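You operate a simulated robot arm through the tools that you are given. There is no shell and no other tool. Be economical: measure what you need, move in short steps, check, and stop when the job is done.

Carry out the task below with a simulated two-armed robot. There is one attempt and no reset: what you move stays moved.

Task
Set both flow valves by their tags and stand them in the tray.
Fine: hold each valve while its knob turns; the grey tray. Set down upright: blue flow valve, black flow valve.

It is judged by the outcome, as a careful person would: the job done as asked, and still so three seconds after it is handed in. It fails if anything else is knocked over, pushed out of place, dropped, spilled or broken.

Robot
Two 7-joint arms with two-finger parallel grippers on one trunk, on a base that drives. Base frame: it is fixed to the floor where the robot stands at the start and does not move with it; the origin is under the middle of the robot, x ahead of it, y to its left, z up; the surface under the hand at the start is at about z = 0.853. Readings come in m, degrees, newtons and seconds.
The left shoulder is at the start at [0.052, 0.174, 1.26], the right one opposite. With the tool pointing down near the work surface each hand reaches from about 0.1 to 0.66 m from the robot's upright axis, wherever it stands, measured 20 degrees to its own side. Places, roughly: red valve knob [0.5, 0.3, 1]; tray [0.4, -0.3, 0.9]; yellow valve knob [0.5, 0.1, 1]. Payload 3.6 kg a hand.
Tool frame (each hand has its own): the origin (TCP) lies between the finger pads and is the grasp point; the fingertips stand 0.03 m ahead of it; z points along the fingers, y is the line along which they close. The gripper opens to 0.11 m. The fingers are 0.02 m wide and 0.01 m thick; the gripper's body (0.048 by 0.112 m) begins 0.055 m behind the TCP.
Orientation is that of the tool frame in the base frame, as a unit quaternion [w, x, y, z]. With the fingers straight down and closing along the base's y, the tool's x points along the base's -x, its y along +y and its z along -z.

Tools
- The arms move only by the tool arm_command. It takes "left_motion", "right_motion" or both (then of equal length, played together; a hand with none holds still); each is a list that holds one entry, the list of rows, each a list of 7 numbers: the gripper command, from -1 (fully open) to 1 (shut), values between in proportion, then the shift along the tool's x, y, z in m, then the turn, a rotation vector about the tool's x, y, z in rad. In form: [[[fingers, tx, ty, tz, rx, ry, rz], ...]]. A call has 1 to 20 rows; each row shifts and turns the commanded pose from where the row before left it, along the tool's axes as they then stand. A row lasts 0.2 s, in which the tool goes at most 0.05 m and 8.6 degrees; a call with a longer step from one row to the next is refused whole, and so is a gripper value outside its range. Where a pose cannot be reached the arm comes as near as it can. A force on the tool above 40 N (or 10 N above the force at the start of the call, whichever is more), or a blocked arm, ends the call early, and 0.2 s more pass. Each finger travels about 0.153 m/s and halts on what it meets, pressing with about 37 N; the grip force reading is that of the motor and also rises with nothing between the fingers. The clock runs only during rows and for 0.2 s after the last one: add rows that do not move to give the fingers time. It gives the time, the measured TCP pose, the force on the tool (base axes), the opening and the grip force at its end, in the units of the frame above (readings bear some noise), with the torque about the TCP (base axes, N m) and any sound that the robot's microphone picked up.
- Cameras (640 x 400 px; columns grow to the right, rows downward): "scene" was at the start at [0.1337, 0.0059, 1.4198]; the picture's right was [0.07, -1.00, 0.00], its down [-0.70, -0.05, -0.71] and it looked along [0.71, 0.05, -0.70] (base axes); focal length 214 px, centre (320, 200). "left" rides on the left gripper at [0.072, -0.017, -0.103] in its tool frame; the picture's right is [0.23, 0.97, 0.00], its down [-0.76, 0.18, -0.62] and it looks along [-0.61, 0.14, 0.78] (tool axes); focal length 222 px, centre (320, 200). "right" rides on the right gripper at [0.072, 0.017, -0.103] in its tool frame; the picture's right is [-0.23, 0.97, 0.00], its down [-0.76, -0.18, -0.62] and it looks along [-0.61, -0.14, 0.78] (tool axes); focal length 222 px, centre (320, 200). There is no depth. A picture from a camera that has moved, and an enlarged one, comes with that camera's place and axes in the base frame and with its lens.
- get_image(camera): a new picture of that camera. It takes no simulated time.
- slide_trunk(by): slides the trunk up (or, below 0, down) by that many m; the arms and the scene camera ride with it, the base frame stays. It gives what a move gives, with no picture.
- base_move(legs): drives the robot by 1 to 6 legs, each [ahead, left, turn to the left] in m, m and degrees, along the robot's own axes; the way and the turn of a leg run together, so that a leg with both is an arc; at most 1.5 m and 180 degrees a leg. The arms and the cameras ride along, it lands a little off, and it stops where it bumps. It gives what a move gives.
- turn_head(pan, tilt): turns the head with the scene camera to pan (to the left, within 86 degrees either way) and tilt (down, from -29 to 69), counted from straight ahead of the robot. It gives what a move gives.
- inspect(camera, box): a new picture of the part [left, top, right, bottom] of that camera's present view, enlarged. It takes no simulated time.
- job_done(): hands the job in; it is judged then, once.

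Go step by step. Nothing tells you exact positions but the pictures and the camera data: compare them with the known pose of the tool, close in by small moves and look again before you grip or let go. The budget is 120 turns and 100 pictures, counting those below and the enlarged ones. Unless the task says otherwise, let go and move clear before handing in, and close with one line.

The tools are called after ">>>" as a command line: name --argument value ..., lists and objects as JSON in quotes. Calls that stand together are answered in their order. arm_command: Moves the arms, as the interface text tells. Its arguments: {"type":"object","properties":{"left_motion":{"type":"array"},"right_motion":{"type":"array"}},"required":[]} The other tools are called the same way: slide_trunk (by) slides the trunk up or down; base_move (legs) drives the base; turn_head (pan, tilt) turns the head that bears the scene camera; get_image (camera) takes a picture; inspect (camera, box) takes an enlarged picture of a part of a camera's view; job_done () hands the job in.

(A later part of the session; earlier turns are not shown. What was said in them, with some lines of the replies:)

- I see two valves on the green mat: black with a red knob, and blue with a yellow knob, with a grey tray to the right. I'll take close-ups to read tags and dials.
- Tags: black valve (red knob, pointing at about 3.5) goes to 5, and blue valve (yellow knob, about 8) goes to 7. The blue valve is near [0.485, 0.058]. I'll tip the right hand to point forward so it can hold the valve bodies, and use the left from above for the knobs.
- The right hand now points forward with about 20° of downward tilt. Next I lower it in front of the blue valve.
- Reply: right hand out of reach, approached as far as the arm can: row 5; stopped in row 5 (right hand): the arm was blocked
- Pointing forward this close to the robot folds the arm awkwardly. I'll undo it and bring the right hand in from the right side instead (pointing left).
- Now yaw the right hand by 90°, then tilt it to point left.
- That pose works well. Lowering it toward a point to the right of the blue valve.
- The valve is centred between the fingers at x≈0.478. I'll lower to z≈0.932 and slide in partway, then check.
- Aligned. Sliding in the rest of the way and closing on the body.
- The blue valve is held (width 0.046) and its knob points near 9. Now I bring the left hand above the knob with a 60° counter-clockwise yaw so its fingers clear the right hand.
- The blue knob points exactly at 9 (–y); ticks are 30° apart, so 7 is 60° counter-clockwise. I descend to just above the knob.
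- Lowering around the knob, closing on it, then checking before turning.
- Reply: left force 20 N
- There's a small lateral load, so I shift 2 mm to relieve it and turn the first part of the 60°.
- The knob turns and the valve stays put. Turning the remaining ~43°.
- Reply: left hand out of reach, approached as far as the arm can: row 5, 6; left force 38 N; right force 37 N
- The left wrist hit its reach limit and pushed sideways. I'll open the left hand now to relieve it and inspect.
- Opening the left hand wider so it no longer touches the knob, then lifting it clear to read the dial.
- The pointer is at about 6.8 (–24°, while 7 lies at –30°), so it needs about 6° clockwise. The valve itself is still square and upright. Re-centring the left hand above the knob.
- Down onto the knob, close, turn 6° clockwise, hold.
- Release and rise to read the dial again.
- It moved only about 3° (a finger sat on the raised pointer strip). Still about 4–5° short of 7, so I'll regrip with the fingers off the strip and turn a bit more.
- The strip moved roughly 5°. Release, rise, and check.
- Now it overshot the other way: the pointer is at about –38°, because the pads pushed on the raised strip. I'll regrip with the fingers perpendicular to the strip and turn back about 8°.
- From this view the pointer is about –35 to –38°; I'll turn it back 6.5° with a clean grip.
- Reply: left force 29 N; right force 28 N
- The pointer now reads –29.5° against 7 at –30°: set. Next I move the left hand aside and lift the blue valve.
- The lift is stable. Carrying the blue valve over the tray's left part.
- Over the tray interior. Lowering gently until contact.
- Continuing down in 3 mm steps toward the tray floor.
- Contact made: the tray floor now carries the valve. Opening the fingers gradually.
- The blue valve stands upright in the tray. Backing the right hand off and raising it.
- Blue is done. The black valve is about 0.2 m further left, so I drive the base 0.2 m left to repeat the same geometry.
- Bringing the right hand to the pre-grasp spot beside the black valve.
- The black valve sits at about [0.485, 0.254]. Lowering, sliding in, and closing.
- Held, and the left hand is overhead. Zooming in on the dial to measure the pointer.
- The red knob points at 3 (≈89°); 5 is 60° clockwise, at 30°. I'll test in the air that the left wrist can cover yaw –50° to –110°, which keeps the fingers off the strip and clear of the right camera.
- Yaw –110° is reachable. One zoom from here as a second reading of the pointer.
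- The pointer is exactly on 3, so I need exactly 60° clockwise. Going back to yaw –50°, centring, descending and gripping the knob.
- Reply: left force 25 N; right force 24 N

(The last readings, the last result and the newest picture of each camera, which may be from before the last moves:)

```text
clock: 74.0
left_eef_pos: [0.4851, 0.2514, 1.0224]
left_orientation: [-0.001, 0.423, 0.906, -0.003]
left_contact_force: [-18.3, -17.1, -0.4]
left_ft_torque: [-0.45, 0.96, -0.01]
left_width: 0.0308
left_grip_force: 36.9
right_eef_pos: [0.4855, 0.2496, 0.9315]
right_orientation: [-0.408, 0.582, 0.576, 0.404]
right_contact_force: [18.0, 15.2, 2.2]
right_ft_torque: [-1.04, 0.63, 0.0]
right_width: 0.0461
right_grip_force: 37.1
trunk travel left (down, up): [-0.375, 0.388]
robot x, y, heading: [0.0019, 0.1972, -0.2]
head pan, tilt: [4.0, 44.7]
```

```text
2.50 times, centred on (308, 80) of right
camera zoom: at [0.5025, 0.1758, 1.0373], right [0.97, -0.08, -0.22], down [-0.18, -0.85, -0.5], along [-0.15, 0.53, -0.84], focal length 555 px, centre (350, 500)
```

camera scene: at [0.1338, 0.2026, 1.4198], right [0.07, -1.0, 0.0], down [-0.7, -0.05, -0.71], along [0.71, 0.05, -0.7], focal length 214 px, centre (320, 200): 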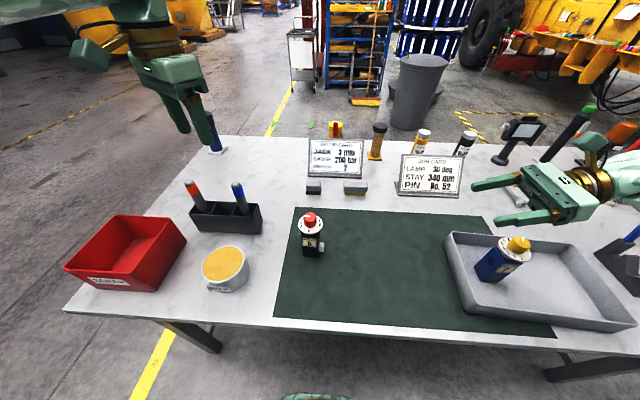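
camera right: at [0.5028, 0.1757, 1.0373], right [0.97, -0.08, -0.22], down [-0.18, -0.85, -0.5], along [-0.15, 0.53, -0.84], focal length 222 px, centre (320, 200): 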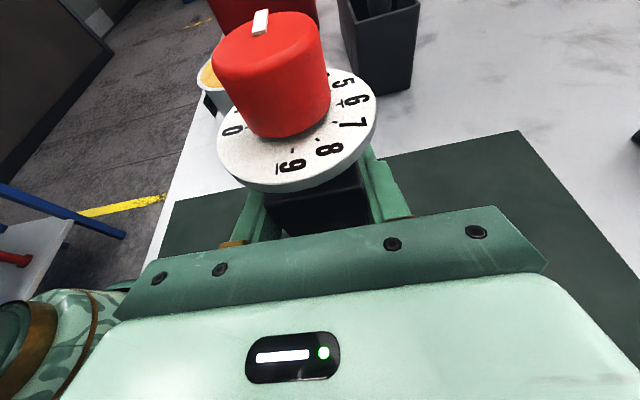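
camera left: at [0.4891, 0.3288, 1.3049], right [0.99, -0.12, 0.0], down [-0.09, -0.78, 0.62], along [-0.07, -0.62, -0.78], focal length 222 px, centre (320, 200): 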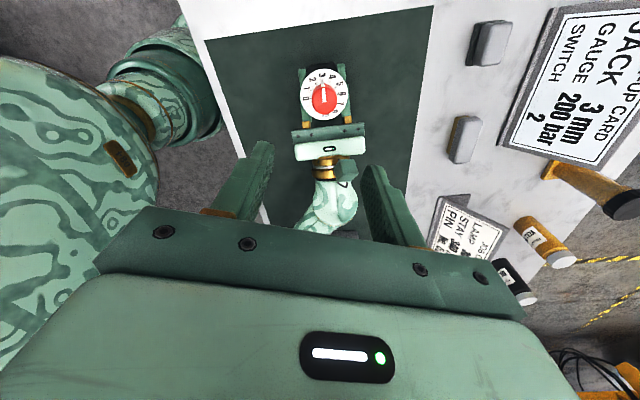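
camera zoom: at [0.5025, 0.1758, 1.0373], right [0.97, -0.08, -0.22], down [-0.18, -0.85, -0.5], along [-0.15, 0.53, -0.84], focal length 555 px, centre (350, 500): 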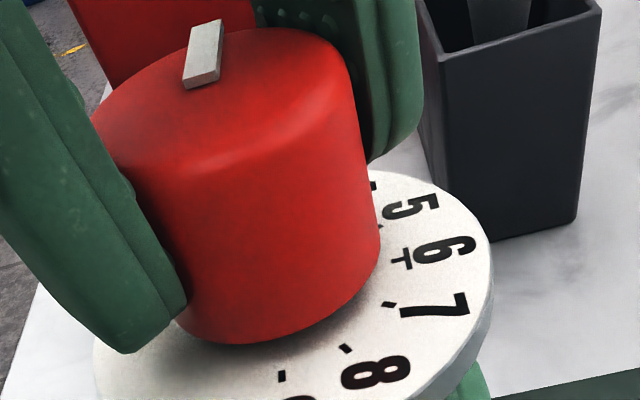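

Relieving the side load with a 4 mm shift, then starting the clockwise turn.

>>> arm_command --left_motion '[[[1, 0, -0.002, 0, 0, 0, 0], [1, 0, -0.002, 0, 0, 0, 0], [1, 0, 0, 0, 0, 0, 0], [1, 0, 0, 0, 0, 0, 0.1], [1, 0, 0, 0, 0, 0, 0.1], [1, 0, 0, 0, 0, 0, 0]]]'

>>> inspect --camera "right" --box '[180, 0, 436, 160]'

```text
clock: 75.5
left_eef_pos: [0.4851, 0.2526, 1.0226]
left_orientation: [0.001, 0.51, 0.86, 0.002]
left_contact_force: [0.7, 2.4, 9.3]
left_ft_torque: [-0.39, -0.38, 0.01]
left_width: 0.0309
left_grip_force: 37.5
right_eef_pos: [0.4839, 0.2499, 0.933]
right_orientation: [-0.408, 0.582, 0.577, 0.403]
right_contact_force: [5.6, 0.9, 5.0]
right_ft_torque: [1.14, -0.64, -0.14]
right_width: 0.046
right_grip_force: 36.5
trunk travel left (down, up): [-0.375, 0.388]
robot x, y, heading: [0.0004, 0.1956, -0.1]
head pan, tilt: [4.0, 44.7]
```

```text
2.50 times, centred on (308, 80) of right
camera zoom: at [0.5025, 0.1758, 1.0372], right [0.97, -0.08, -0.22], down [-0.18, -0.85, -0.5], along [-0.15, 0.53, -0.84], focal length 555 px, centre (350, 500)
```

zoom: 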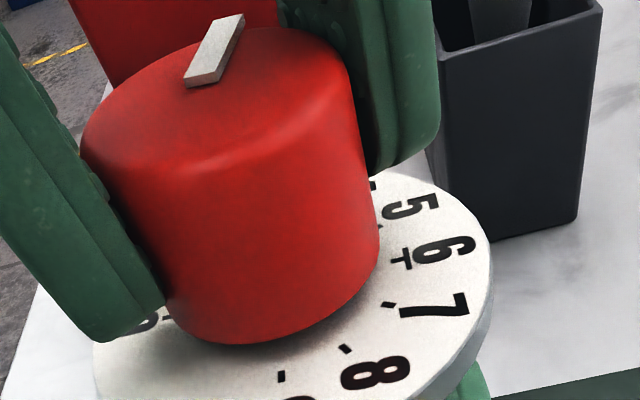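

Forces are low and the knob follows. Turning the remaining 48.7°.

>>> arm_command --left_motion '[[[1, 0, 0, 0, 0, 0, 0.1215], [1, 0, 0, 0, 0, 0, 0.1215], [1, 0, 0, 0, 0, 0, 0.1215], [1, 0, 0, 0, 0, 0, 0.1215], [1, 0, 0, 0, 0, 0, 0.1215], [1, 0, 0, 0, 0, 0, 0.1215], [1, 0, 0, 0, 0, 0, 0.1215], [1, 0, 0, 0, 0, 0, 0], [1, 0, 0, 0, 0, 0, 0]]]'

>>> inspect --camera "right" --box '[180, 0, 436, 160]'

```text
clock: 77.5
left_eef_pos: [0.4848, 0.2512, 1.0222]
left_orientation: [0.001, 0.82, 0.572, 0.002]
left_contact_force: [17.1, 14.6, 6.3]
left_ft_torque: [0.62, -0.43, 0.0]
left_width: 0.0309
left_grip_force: 36.7
right_eef_pos: [0.4836, 0.2485, 0.932]
right_orientation: [-0.409, 0.582, 0.577, 0.402]
right_contact_force: [-13.8, -17.6, 6.1]
right_ft_torque: [0.1, -1.37, 0.04]
right_width: 0.0462
right_grip_force: 36.9
trunk travel left (down, up): [-0.375, 0.388]
robot x, y, heading: [0.0, 0.1975, 0.1]
head pan, tilt: [4.0, 44.7]
```

```text
2.50 times, centred on (308, 80) of right
camera zoom: at [0.5017, 0.1754, 1.0369], right [0.97, -0.08, -0.22], down [-0.18, -0.85, -0.5], along [-0.15, 0.53, -0.84], focal length 555 px, centre (350, 500)
```

zoom: 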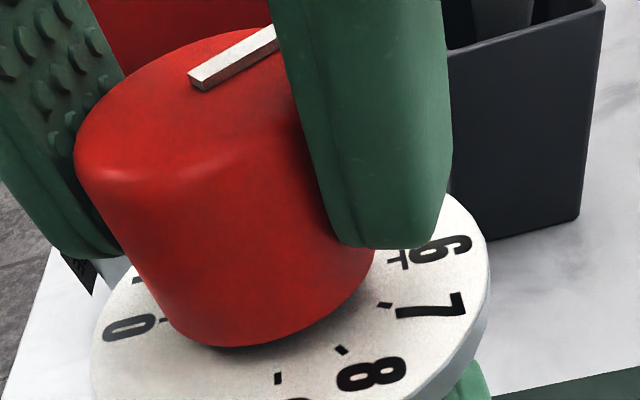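

Releasing and rising to read the dial.

>>> arm_command --left_motion '[[[0.3, 0, 0, 0, 0, 0, 0], [-0.1, 0, 0, 0, 0, 0, 0], [-0.1, 0, 0, 0, 0, 0, 0], [-0.1, 0, 0, -0.02, 0, 0, 0], [-0.1, 0, 0, -0.04, 0, 0, 0], [-0.1, 0, 0, -0.04, 0, 0, 0], [-0.1, 0, 0, -0.04, 0, 0, 0], [-0.1, 0, 0, -0.04, 0, 0, 0], [-0.1, 0, 0, 0, 0, 0, 0], [-0.1, 0, 0, 0, 0, 0, 0]]]'

>>> inspect --camera "left" --box '[292, 60, 356, 124]'

>>> inspect --camera "right" --box '[180, 0, 436, 160]'

```text
clock: 79.7
left_eef_pos: [0.483, 0.2515, 1.1998]
left_orientation: [0.001, 0.819, 0.573, 0.001]
left_contact_force: [0.9, 0.4, 0.2]
left_ft_torque: [0.01, 0.02, -0.04]
left_width: 0.0603
left_grip_force: 0.1
right_eef_pos: [0.4844, 0.2504, 0.9327]
right_orientation: [-0.409, 0.581, 0.576, 0.404]
right_contact_force: [-1.8, -0.7, 0.9]
right_ft_torque: [-0.14, 0.08, -0.04]
right_width: 0.0457
right_grip_force: 37.1
trunk travel left (down, up): [-0.375, 0.388]
robot x, y, heading: [-0.0, 0.1957, -0.2]
head pan, tilt: [4.0, 44.7]
```

```text
6.25 times, centred on (324, 92) of left
camera zoom: at [0.4923, 0.3255, 1.3043], right [0.99, -0.12, 0.0], down [-0.1, -0.78, 0.62], along [-0.07, -0.62, -0.78], focal length 1388 px, centre (295, 875)
```

zoom: 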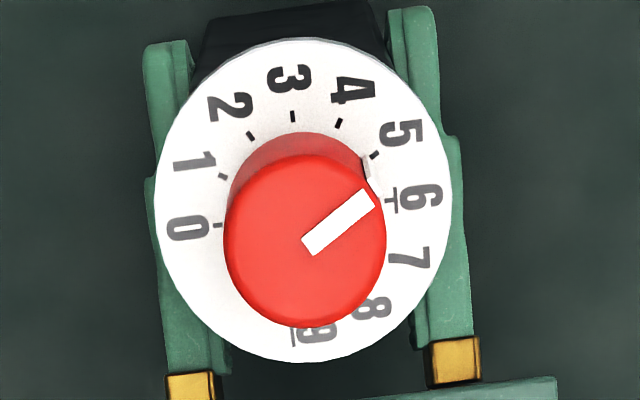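

```text
2.50 times, centred on (308, 80) of right
camera zoom: at [0.5023, 0.1758, 1.037], right [0.97, -0.08, -0.22], down [-0.18, -0.85, -0.5], along [-0.15, 0.53, -0.84], focal length 555 px, centre (350, 500)
```

zoom: 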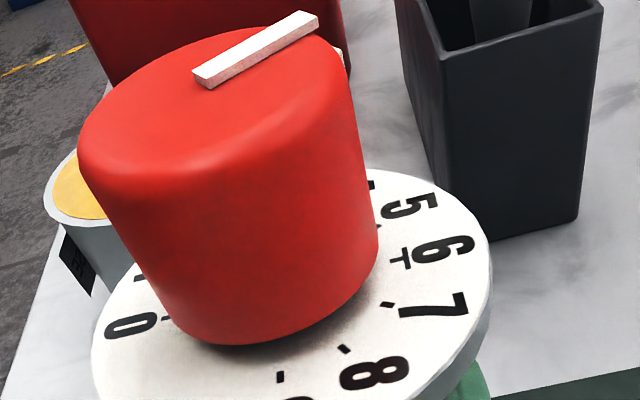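

The pointer is at 29.5° against 5 at 30°: set. Moving the left hand away and lifting the black valve.

>>> arm_command --left_motion '[[[-0.1, 0.0376, -0.0137, -0.01, 0, 0, 0], [-0.1, 0.0376, -0.0137, -0.01, 0, 0, 0], [-0.1, 0.0376, -0.0137, -0.01, 0, 0, 0], [-0.1, 0.0376, -0.0137, -0.01, 0, 0, 0], [-0.1, 0, 0, 0, 0, 0, 0], [-0.1, 0, 0, 0, 0, 0, 0], [-0.1, 0, 0, 0, 0, 0, 0], [-0.1, 0, 0, 0, 0, 0, 0], [-0.1, 0, 0, 0, 0, 0, 0]]]' --right_motion '[[[1, 0, 0, 0, 0, 0, 0], [1, 0, 0, 0, 0, 0, 0], [1, 0, 0, 0, 0, 0, 0], [1, 0.0188, 0, -0.0068, 0, 0, 0], [1, 0.0282, 0, -0.0103, 0, 0, 0], [1, 0.0282, 0, -0.0103, 0, 0, 0], [1, 0.0282, 0, -0.0103, 0, 0, 0], [1, 0.0282, 0, -0.0103, 0, 0, 0], [1, 0, 0, 0, 0, 0, 0]]]'

>>> get_image --camera "scene"

```text
clock: 81.7
left_eef_pos: [0.4847, 0.4113, 1.2406]
left_orientation: [0.001, 0.82, 0.573, 0.0]
left_contact_force: [-0.6, 0.7, 0.7]
left_ft_torque: [0.01, 0.01, -0.03]
left_width: 0.0604
left_grip_force: 0.0
right_eef_pos: [0.4862, 0.2504, 1.072]
right_orientation: [-0.409, 0.581, 0.577, 0.402]
right_contact_force: [0.7, -0.1, -5.3]
right_ft_torque: [0.02, 0.01, 0.0]
right_width: 0.0461
right_grip_force: 37.1
trunk travel left (down, up): [-0.375, 0.388]
robot x, y, heading: [-0.0017, 0.1958, -0.1]
head pan, tilt: [4.0, 44.7]
```

```text
31 pictures are left
camera scene: at [0.1345, 0.2017, 1.4197], right [0.07, -1.0, 0.0], down [-0.7, -0.05, -0.71], along [0.71, 0.05, -0.7], focal length 214 px, centre (320, 200)
```

scene: 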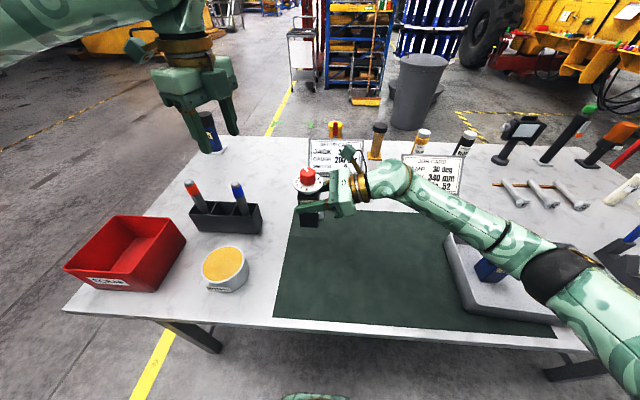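

Raising the valve higher so that it and the arm clear the blue valve, then driving right.

>>> arm_command --right_motion '[[[1, 0.0306, 0, -0.0111, 0, 0, 0], [1, 0.0306, 0, -0.0111, 0, 0, 0], [1, 0.0306, 0, -0.0111, 0, 0, 0], [1, 0.0306, 0, -0.0111, 0, 0, 0], [1, 0, 0, 0, 0, 0, 0], [1, 0, 0, 0, 0, 0, 0]]]'

>>> base_move --legs '[[0, -0.336, 0]]'

>>> get_image --camera "scene"

```text
clock: 83.0
left_eef_pos: [0.4842, 0.4116, 1.2395]
left_orientation: [0.001, 0.82, 0.573, 0.0]
left_contact_force: [0.2, 0.4, -0.6]
left_ft_torque: [-0.03, -0.03, -0.01]
left_width: 0.0603
left_grip_force: 0.0
right_eef_pos: [0.4875, 0.2501, 1.2034]
right_orientation: [-0.409, 0.582, 0.577, 0.403]
right_contact_force: [0.0, 0.5, -5.3]
right_ft_torque: [0.0, -0.01, 0.0]
right_width: 0.046
right_grip_force: 36.7
trunk travel left (down, up): [-0.375, 0.388]
robot x, y, heading: [-0.0005, 0.1968, -0.3]
head pan, tilt: [4.0, 44.7]
```

```text
clock: 85.2
left_eef_pos: [0.4842, 0.0775, 1.2407]
left_orientation: [0.0, 0.82, 0.573, 0.0]
left_contact_force: [0.1, -0.7, -0.3]
left_ft_torque: [0.02, 0.0, 0.04]
left_width: 0.0603
left_grip_force: 0.1
right_eef_pos: [0.4877, -0.0837, 1.2031]
right_orientation: [-0.408, 0.582, 0.575, 0.404]
right_contact_force: [0.4, -0.5, -4.6]
right_ft_torque: [-0.01, -0.01, 0.02]
right_width: 0.0458
right_grip_force: 36.5
trunk travel left (down, up): [-0.375, 0.388]
robot x, y, heading: [-0.0003, -0.1348, -0.1]
head pan, tilt: [4.0, 44.7]
```

```text
30 pictures are left
camera scene: at [0.1337, -0.1316, 1.4198], right [0.07, -1.0, 0.0], down [-0.7, -0.05, -0.71], along [0.71, 0.05, -0.7], focal length 214 px, centre (320, 200)
```

scene: 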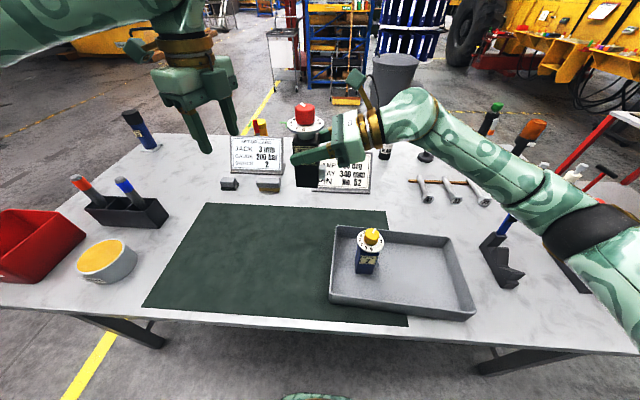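

Moving the black valve over the tray's right part.

>>> arm_command --right_motion '[[[1, -0.0126, -0.006, -0.0347, 0, 0, 0], [1, -0.0126, -0.006, -0.0347, 0, 0, 0], [1, -0.0126, -0.006, -0.0347, 0, 0, 0], [1, -0.0126, -0.006, -0.0347, 0, 0, 0], [1, -0.0126, -0.006, -0.0347, 0, 0, 0], [1, -0.0126, -0.006, -0.0347, 0, 0, 0], [1, -0.0126, -0.006, -0.0347, 0, 0, 0], [1, -0.0126, -0.006, -0.0347, 0, 0, 0], [1, 0, 0, 0, 0, 0, 0], [1, 0, 0, 0, 0, 0, 0]]]'

>>> get_image --camera "scene"

```text
clock: 87.4
left_eef_pos: [0.4837, 0.0773, 1.2401]
left_orientation: [0.0, 0.82, 0.573, 0.0]
left_contact_force: [-0.1, -0.3, -0.7]
left_ft_torque: [0.04, -0.01, 0.02]
left_width: 0.0605
left_grip_force: 0.0
right_eef_pos: [0.4395, -0.3792, 1.2043]
right_orientation: [-0.408, 0.582, 0.575, 0.404]
right_contact_force: [-0.7, -0.1, -5.8]
right_ft_torque: [0.01, 0.0, -0.04]
right_width: 0.0459
right_grip_force: 37.8
trunk travel left (down, up): [-0.375, 0.388]
robot x, y, heading: [-0.0015, -0.1338, -0.3]
head pan, tilt: [4.0, 44.7]
```

```text
29 pictures are left
camera scene: at [0.1334, -0.1316, 1.4198], right [0.07, -1.0, 0.0], down [-0.7, -0.05, -0.71], along [0.71, 0.05, -0.7], focal length 214 px, centre (320, 200)
```

scene: 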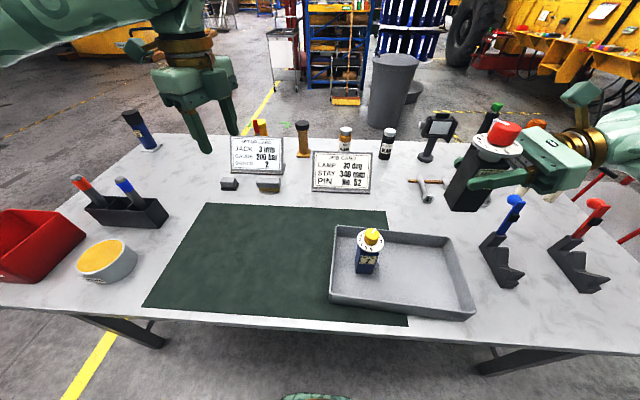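

A tool stand at about y –0.6 would be close to the wrist there. I'll bring the hand back toward the robot's centre and drive the base further right, so the forearm comes straight from the front; target about [0.40, –0.36].

>>> arm_command --right_motion '[[[1, 0.0121, -0.005, 0.0334, 0, 0, 0], [1, 0.0121, -0.005, 0.0334, 0, 0, 0], [1, 0.0121, -0.005, 0.0334, 0, 0, 0], [1, 0.0121, -0.005, 0.0334, 0, 0, 0], [1, 0.0121, -0.005, 0.0334, 0, 0, 0], [1, 0.0121, -0.005, 0.0334, 0, 0, 0], [1, 0.0121, -0.005, 0.0334, 0, 0, 0], [1, 0.0121, -0.005, 0.0334, 0, 0, 0], [1, 0, 0, 0, 0, 0, 0], [1, 0, 0, 0, 0, 0, 0]]]'

>>> base_move --legs '[[0, -0.265, 0]]'

>>> get_image --camera "scene"

>>> get_image --camera "right"

```text
clock: 89.6
left_eef_pos: [0.484, 0.0794, 1.2406]
left_orientation: [0.001, 0.819, 0.573, 0.0]
left_contact_force: [0.8, -1.0, 0.1]
left_ft_torque: [-0.03, -0.03, -0.01]
left_width: 0.0606
left_grip_force: 0.0
right_eef_pos: [0.4002, -0.0935, 1.2034]
right_orientation: [-0.409, 0.582, 0.576, 0.403]
right_contact_force: [-0.7, 0.8, -5.1]
right_ft_torque: [0.0, 0.01, 0.0]
right_width: 0.046
right_grip_force: 36.9
trunk travel left (down, up): [-0.375, 0.388]
robot x, y, heading: [-0.0015, -0.1367, 0.1]
head pan, tilt: [4.0, 44.7]
```

```text
clock: 91.5
left_eef_pos: [0.4823, -0.1866, 1.2394]
left_orientation: [0.0, 0.82, 0.573, 0.0]
left_contact_force: [-0.3, -0.3, 0.2]
left_ft_torque: [0.0, 0.0, -0.01]
left_width: 0.0602
left_grip_force: 0.0
right_eef_pos: [0.3994, -0.3601, 1.2039]
right_orientation: [-0.409, 0.581, 0.576, 0.403]
right_contact_force: [0.1, -0.2, -4.8]
right_ft_torque: [-0.01, 0.01, 0.01]
right_width: 0.0459
right_grip_force: 36.9
trunk travel left (down, up): [-0.375, 0.388]
robot x, y, heading: [0.0001, -0.3996, -0.1]
head pan, tilt: [4.0, 44.7]
```

```text
28 pictures are left
camera scene: at [0.1329, -0.3956, 1.4198], right [0.07, -1.0, 0.0], down [-0.7, -0.05, -0.71], along [0.71, 0.05, -0.7], focal length 214 px, centre (320, 200)
```

scene: 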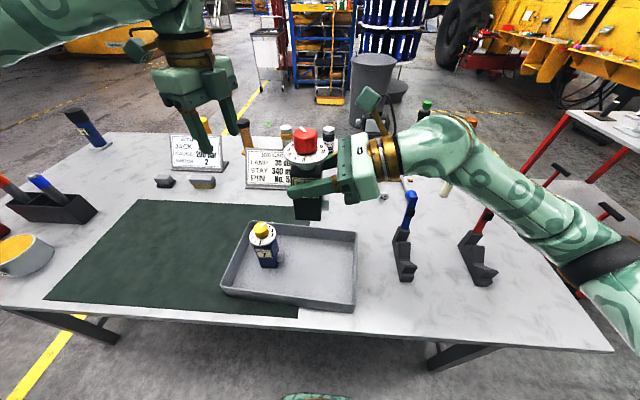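

```text
27 pictures are left
camera right: at [0.4165, -0.4332, 1.3088], right [0.97, -0.08, -0.22], down [-0.18, -0.84, -0.5], along [-0.15, 0.53, -0.84], focal length 222 px, centre (320, 200)
```

right: 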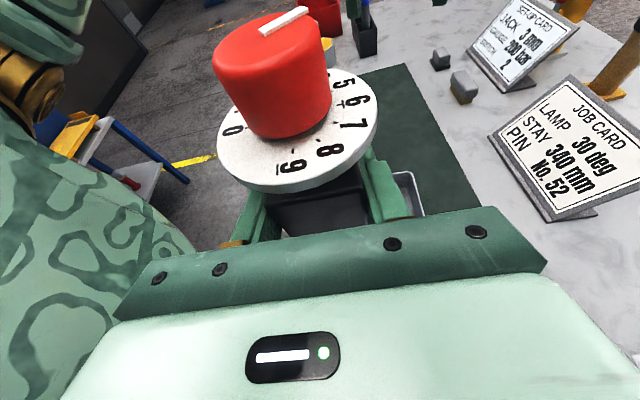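

Position over the tray looks right, and the forearm stays on the near side of the stand. Lowering in stages.

>>> arm_command --right_motion '[[[1, -0.0329, 0, 0.012, 0, 0, 0], [1, -0.0329, 0, 0.012, 0, 0, 0], [1, -0.0329, 0, 0.012, 0, 0, 0], [1, -0.0329, 0, 0.012, 0, 0, 0], [1, -0.0329, 0, 0.012, 0, 0, 0], [1, -0.0188, 0, 0.0068, 0, 0, 0], [1, 0, 0, 0, 0, 0, 0], [1, 0, 0, 0, 0, 0, 0]]]'

>>> get_image --camera "scene"

```text
clock: 93.3
left_eef_pos: [0.4836, -0.1862, 1.2399]
left_orientation: [0.002, 0.82, 0.573, -0.001]
left_contact_force: [0.2, 0.0, -0.2]
left_ft_torque: [0.0, 0.02, 0.0]
left_width: 0.0604
left_grip_force: 0.1
right_eef_pos: [0.3964, -0.3571, 1.0083]
right_orientation: [-0.41, 0.581, 0.577, 0.402]
right_contact_force: [-0.1, 0.4, -5.3]
right_ft_torque: [-0.02, 0.01, 0.02]
right_width: 0.046
right_grip_force: 37.0
trunk travel left (down, up): [-0.375, 0.388]
robot x, y, heading: [-0.0026, -0.4032, -0.1]
head pan, tilt: [4.0, 44.7]
```

```text
26 pictures are left
camera scene: at [0.1329, -0.3946, 1.4198], right [0.07, -1.0, 0.0], down [-0.7, -0.05, -0.71], along [0.71, 0.05, -0.7], focal length 214 px, centre (320, 200)
```

scene: 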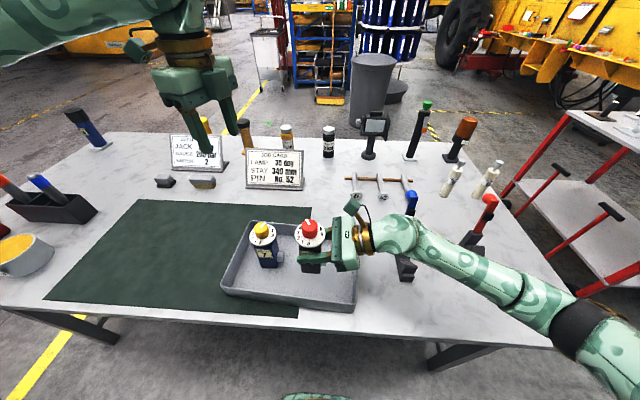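

Clearances look fine. Lowering the last few centimetres slowly.

>>> arm_command --right_motion '[[[1, -0.0188, 0, 0.0068, 0, 0, 0], [1, -0.0188, 0, 0.0068, 0, 0, 0], [1, -0.0094, 0, 0.0034, 0, 0, 0], [1, -0.0094, 0, 0.0034, 0, 0, 0], [1, -0.0028, 0, 0.001, 0, 0, 0], [1, -0.0028, 0, 0.001, 0, 0, 0], [1, 0, 0, 0, 0, 0, 0]]]'

>>> inspect --camera "scene" --box '[210, 180, 450, 330]'

```text
clock: 94.9
left_eef_pos: [0.4836, -0.1859, 1.2401]
left_orientation: [0.001, 0.819, 0.573, 0.0]
left_contact_force: [0.2, -0.4, -0.8]
left_ft_torque: [0.01, 0.01, -0.01]
left_width: 0.0604
left_grip_force: 0.0
right_eef_pos: [0.3964, -0.3573, 0.9428]
right_orientation: [-0.409, 0.582, 0.577, 0.402]
right_contact_force: [0.0, -0.3, -5.8]
right_ft_torque: [-0.01, 0.03, -0.01]
right_width: 0.0459
right_grip_force: 36.9
trunk travel left (down, up): [-0.375, 0.388]
robot x, y, heading: [-0.004, -0.4011, -0.3]
head pan, tilt: [4.0, 44.7]
```

```text
2.67 times, centred on (330, 255) of scene
camera zoom: at [0.1328, -0.3946, 1.4198], right [0.07, -1.0, 0.0], down [-0.7, -0.05, -0.71], along [0.71, 0.05, -0.7], focal length 572 px, centre (293, 53)
```

zoom: 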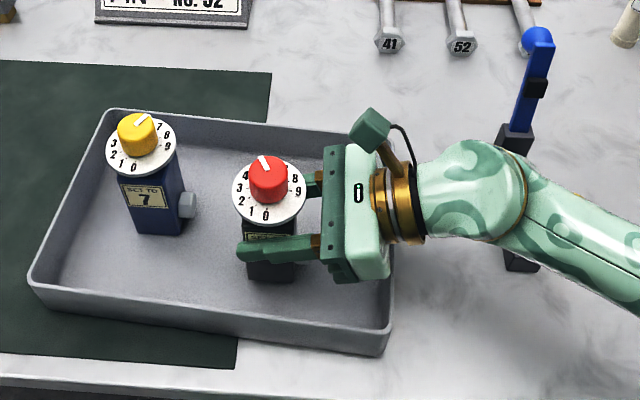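

>>> arm_command --right_motion '[[[1, -0.0019, 0, 0.0007, 0, 0, 0], [1, -0.0019, 0, 0.0007, 0, 0, 0], [1, -0.0019, 0, 0.0007, 0, 0, 0], [1, 0, 0, 0, 0, 0, 0]]]'

```text
clock: 95.9
left_eef_pos: [0.4837, -0.1852, 1.2396]
left_orientation: [0.001, 0.82, 0.573, 0.0]
left_contact_force: [0.2, -0.1, 0.2]
left_ft_torque: [0.01, -0.02, -0.02]
left_width: 0.0606
left_grip_force: 0.0
right_eef_pos: [0.396, -0.357, 0.9381]
right_orientation: [-0.409, 0.581, 0.576, 0.403]
right_contact_force: [0.7, -0.9, -0.5]
right_ft_torque: [-0.06, -0.13, -0.04]
right_width: 0.0461
right_grip_force: 37.0
trunk travel left (down, up): [-0.375, 0.388]
robot x, y, heading: [-0.0053, -0.3983, -0.1]
head pan, tilt: [4.0, 44.7]
```

Contact is starting. A touch more, then open gradually.

>>> arm_command --right_motion '[[[1, -0.0012, 0, 0.0004, 0, 0, 0], [1, 0, 0, 0, 0, 0, 0], [0.1, 0, 0, 0, 0, 0, 0], [0.0, 0, 0, 0, 0, 0, 0], [-0.2, 0, 0, 0, 0, 0, 0], [-0.45, 0, 0, 0, 0, 0, 0], [-0.45, 0, 0, 0, 0, 0, 0]]]'

>>> inspect --camera "scene" --box '[210, 180, 450, 330]'

>>> get_image --camera "right"

```text
clock: 97.5
left_eef_pos: [0.4823, -0.1864, 1.241]
left_orientation: [0.002, 0.82, 0.573, 0.0]
left_contact_force: [-0.1, 0.2, 0.2]
left_ft_torque: [0.03, 0.02, 0.01]
left_width: 0.0605
left_grip_force: 0.1
right_eef_pos: [0.3937, -0.3576, 0.9351]
right_orientation: [-0.408, 0.582, 0.576, 0.403]
right_contact_force: [0.4, 0.3, 0.9]
right_ft_torque: [0.03, 0.02, 0.0]
right_width: 0.0795
right_grip_force: 0.0
trunk travel left (down, up): [-0.375, 0.388]
robot x, y, heading: [-0.0035, -0.3991, -0.2]
head pan, tilt: [4.0, 44.7]
```

```text
2.67 times, centred on (330, 255) of scene
camera zoom: at [0.1325, -0.3947, 1.4198], right [0.07, -1.0, 0.0], down [-0.7, -0.05, -0.71], along [0.71, 0.05, -0.7], focal length 572 px, centre (293, 53)
```

zoom: 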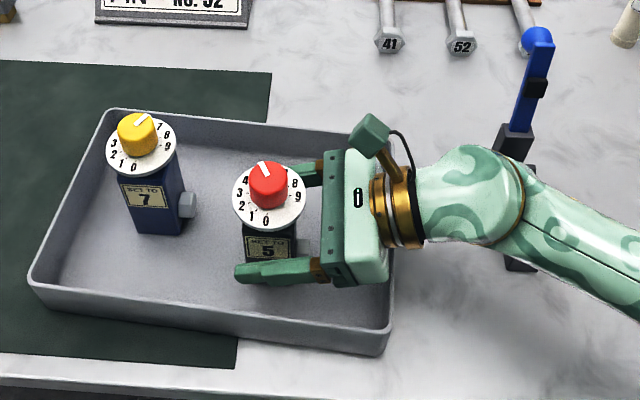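

```text
23 pictures are left
camera right: at [0.4133, -0.4319, 1.0405], right [0.97, -0.08, -0.22], down [-0.18, -0.85, -0.5], along [-0.15, 0.53, -0.84], focal length 222 px, centre (320, 200)
```

right: 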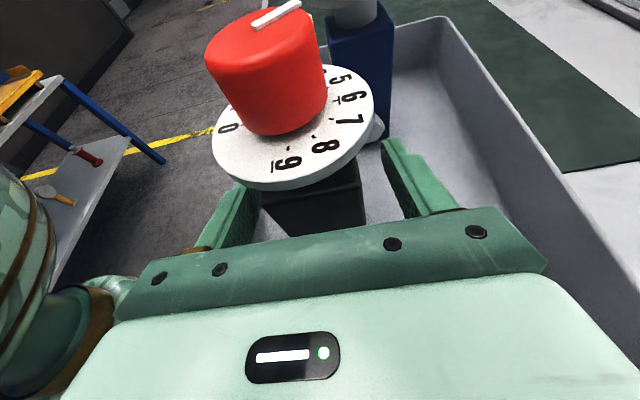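

Both valves stand upright. Opening slightly more and raising the right hand straight up.

>>> arm_command --right_motion '[[[-0.7, 0, 0, 0, 0, 0, 0], [-0.7, 0, 0, 0, 0, 0, 0], [-0.7, 0.0154, 0, -0.0162, 0, 0, 0], [-0.7, 0.0154, 0, -0.0162, 0, 0, 0], [-0.7, 0.0282, 0, -0.0103, 0, 0, 0], [-0.7, 0.0376, 0, -0.0137, 0, 0, 0], [-0.7, 0.0376, 0, -0.0137, 0, 0, 0], [-0.7, 0.0376, 0, -0.0137, 0, 0, 0], [-0.7, 0.0376, 0, -0.0137, 0, 0, 0], [-0.7, 0, 0, 0, 0, 0, 0], [-0.7, 0, 0, 0, 0, 0, 0]]]'

>>> inspect --camera "scene" --box '[210, 180, 450, 330]'

>>> get_image --camera "scene"

>>> get_image --camera "left"

```text
clock: 99.9
left_eef_pos: [0.4836, -0.1862, 1.2402]
left_orientation: [0.001, 0.82, 0.573, 0.0]
left_contact_force: [0.9, -0.2, 0.2]
left_ft_torque: [0.01, -0.05, -0.01]
left_width: 0.0602
left_grip_force: 0.1
right_eef_pos: [0.3984, -0.3769, 1.1663]
right_orientation: [-0.409, 0.582, 0.577, 0.402]
right_contact_force: [-0.4, 0.4, 0.1]
right_ft_torque: [-0.01, -0.01, -0.01]
right_width: 0.0936
right_grip_force: 0.0
trunk travel left (down, up): [-0.375, 0.388]
robot x, y, heading: [-0.0016, -0.4009, -0.3]
head pan, tilt: [4.0, 44.7]
```

```text
2.67 times, centred on (330, 255) of scene
camera zoom: at [0.1324, -0.3946, 1.4198], right [0.07, -1.0, 0.0], down [-0.7, -0.05, -0.71], along [0.71, 0.05, -0.7], focal length 572 px, centre (293, 53)
```

zoom: 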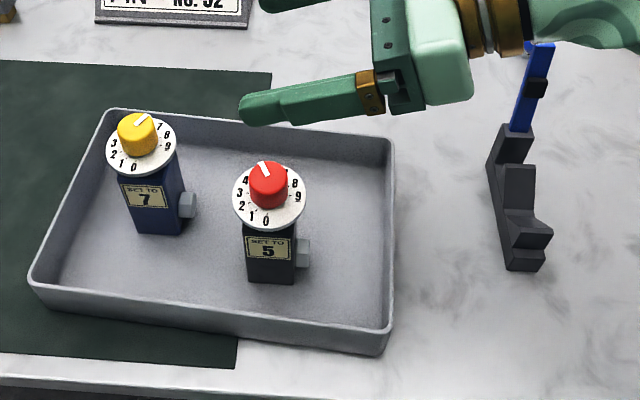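

```text
21 pictures are left
camera scene: at [0.1324, -0.3946, 1.4198], right [0.07, -1.0, 0.0], down [-0.7, -0.05, -0.71], along [0.71, 0.05, -0.7], focal length 214 px, centre (320, 200)
```

scene: 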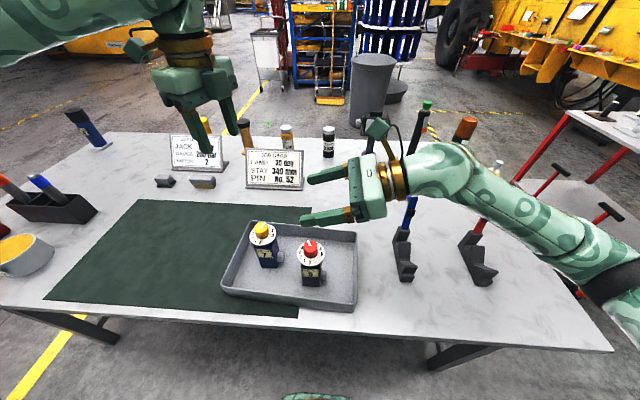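

```text
20 pictures are left
camera left: at [0.4925, -0.1121, 1.3437], right [0.99, -0.12, 0.0], down [-0.1, -0.78, 0.62], along [-0.07, -0.62, -0.78], focal length 222 px, centre (320, 200)
```

left: 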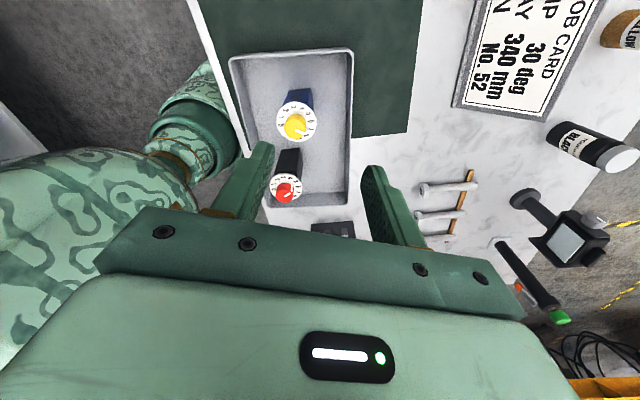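

Both valves are upright in the tray and nothing else has moved. A final close look at both dials before handing in.

>>> inspect --camera "left" --box '[266, 84, 330, 148]'

>>> inspect --camera "left" --box '[256, 150, 320, 214]'

```text
6.25 times, centred on (298, 116) of left
camera zoom: at [0.4925, -0.1121, 1.3437], right [0.99, -0.12, 0.0], down [-0.1, -0.78, 0.62], along [-0.07, -0.62, -0.78], focal length 1388 px, centre (458, 725)
```

zoom: 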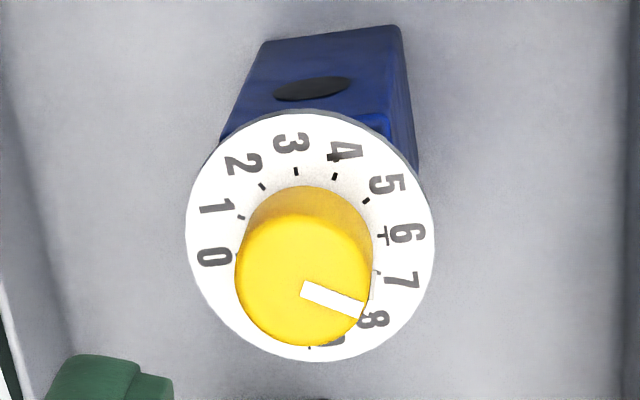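

```text
6.25 times, centred on (288, 182) of left
camera zoom: at [0.4925, -0.1121, 1.3437], right [0.99, -0.12, 0.0], down [-0.1, -0.78, 0.62], along [-0.07, -0.62, -0.78], focal length 1388 px, centre (520, 312)
```

zoom: 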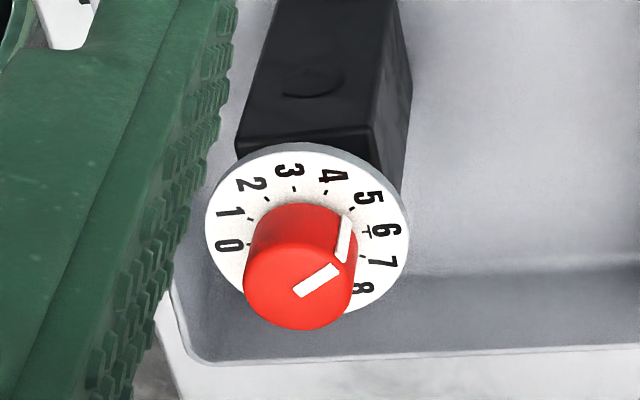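

The blue valve reads 7 and the black valve reads 5. Both stand upright in the tray with the hands clear, so I'm handing in.

>>> job_done

```text
The job is handed in.
```

Both flow valves are set to their tags (blue at 7, black at 5) and stand upright in the grey tray.
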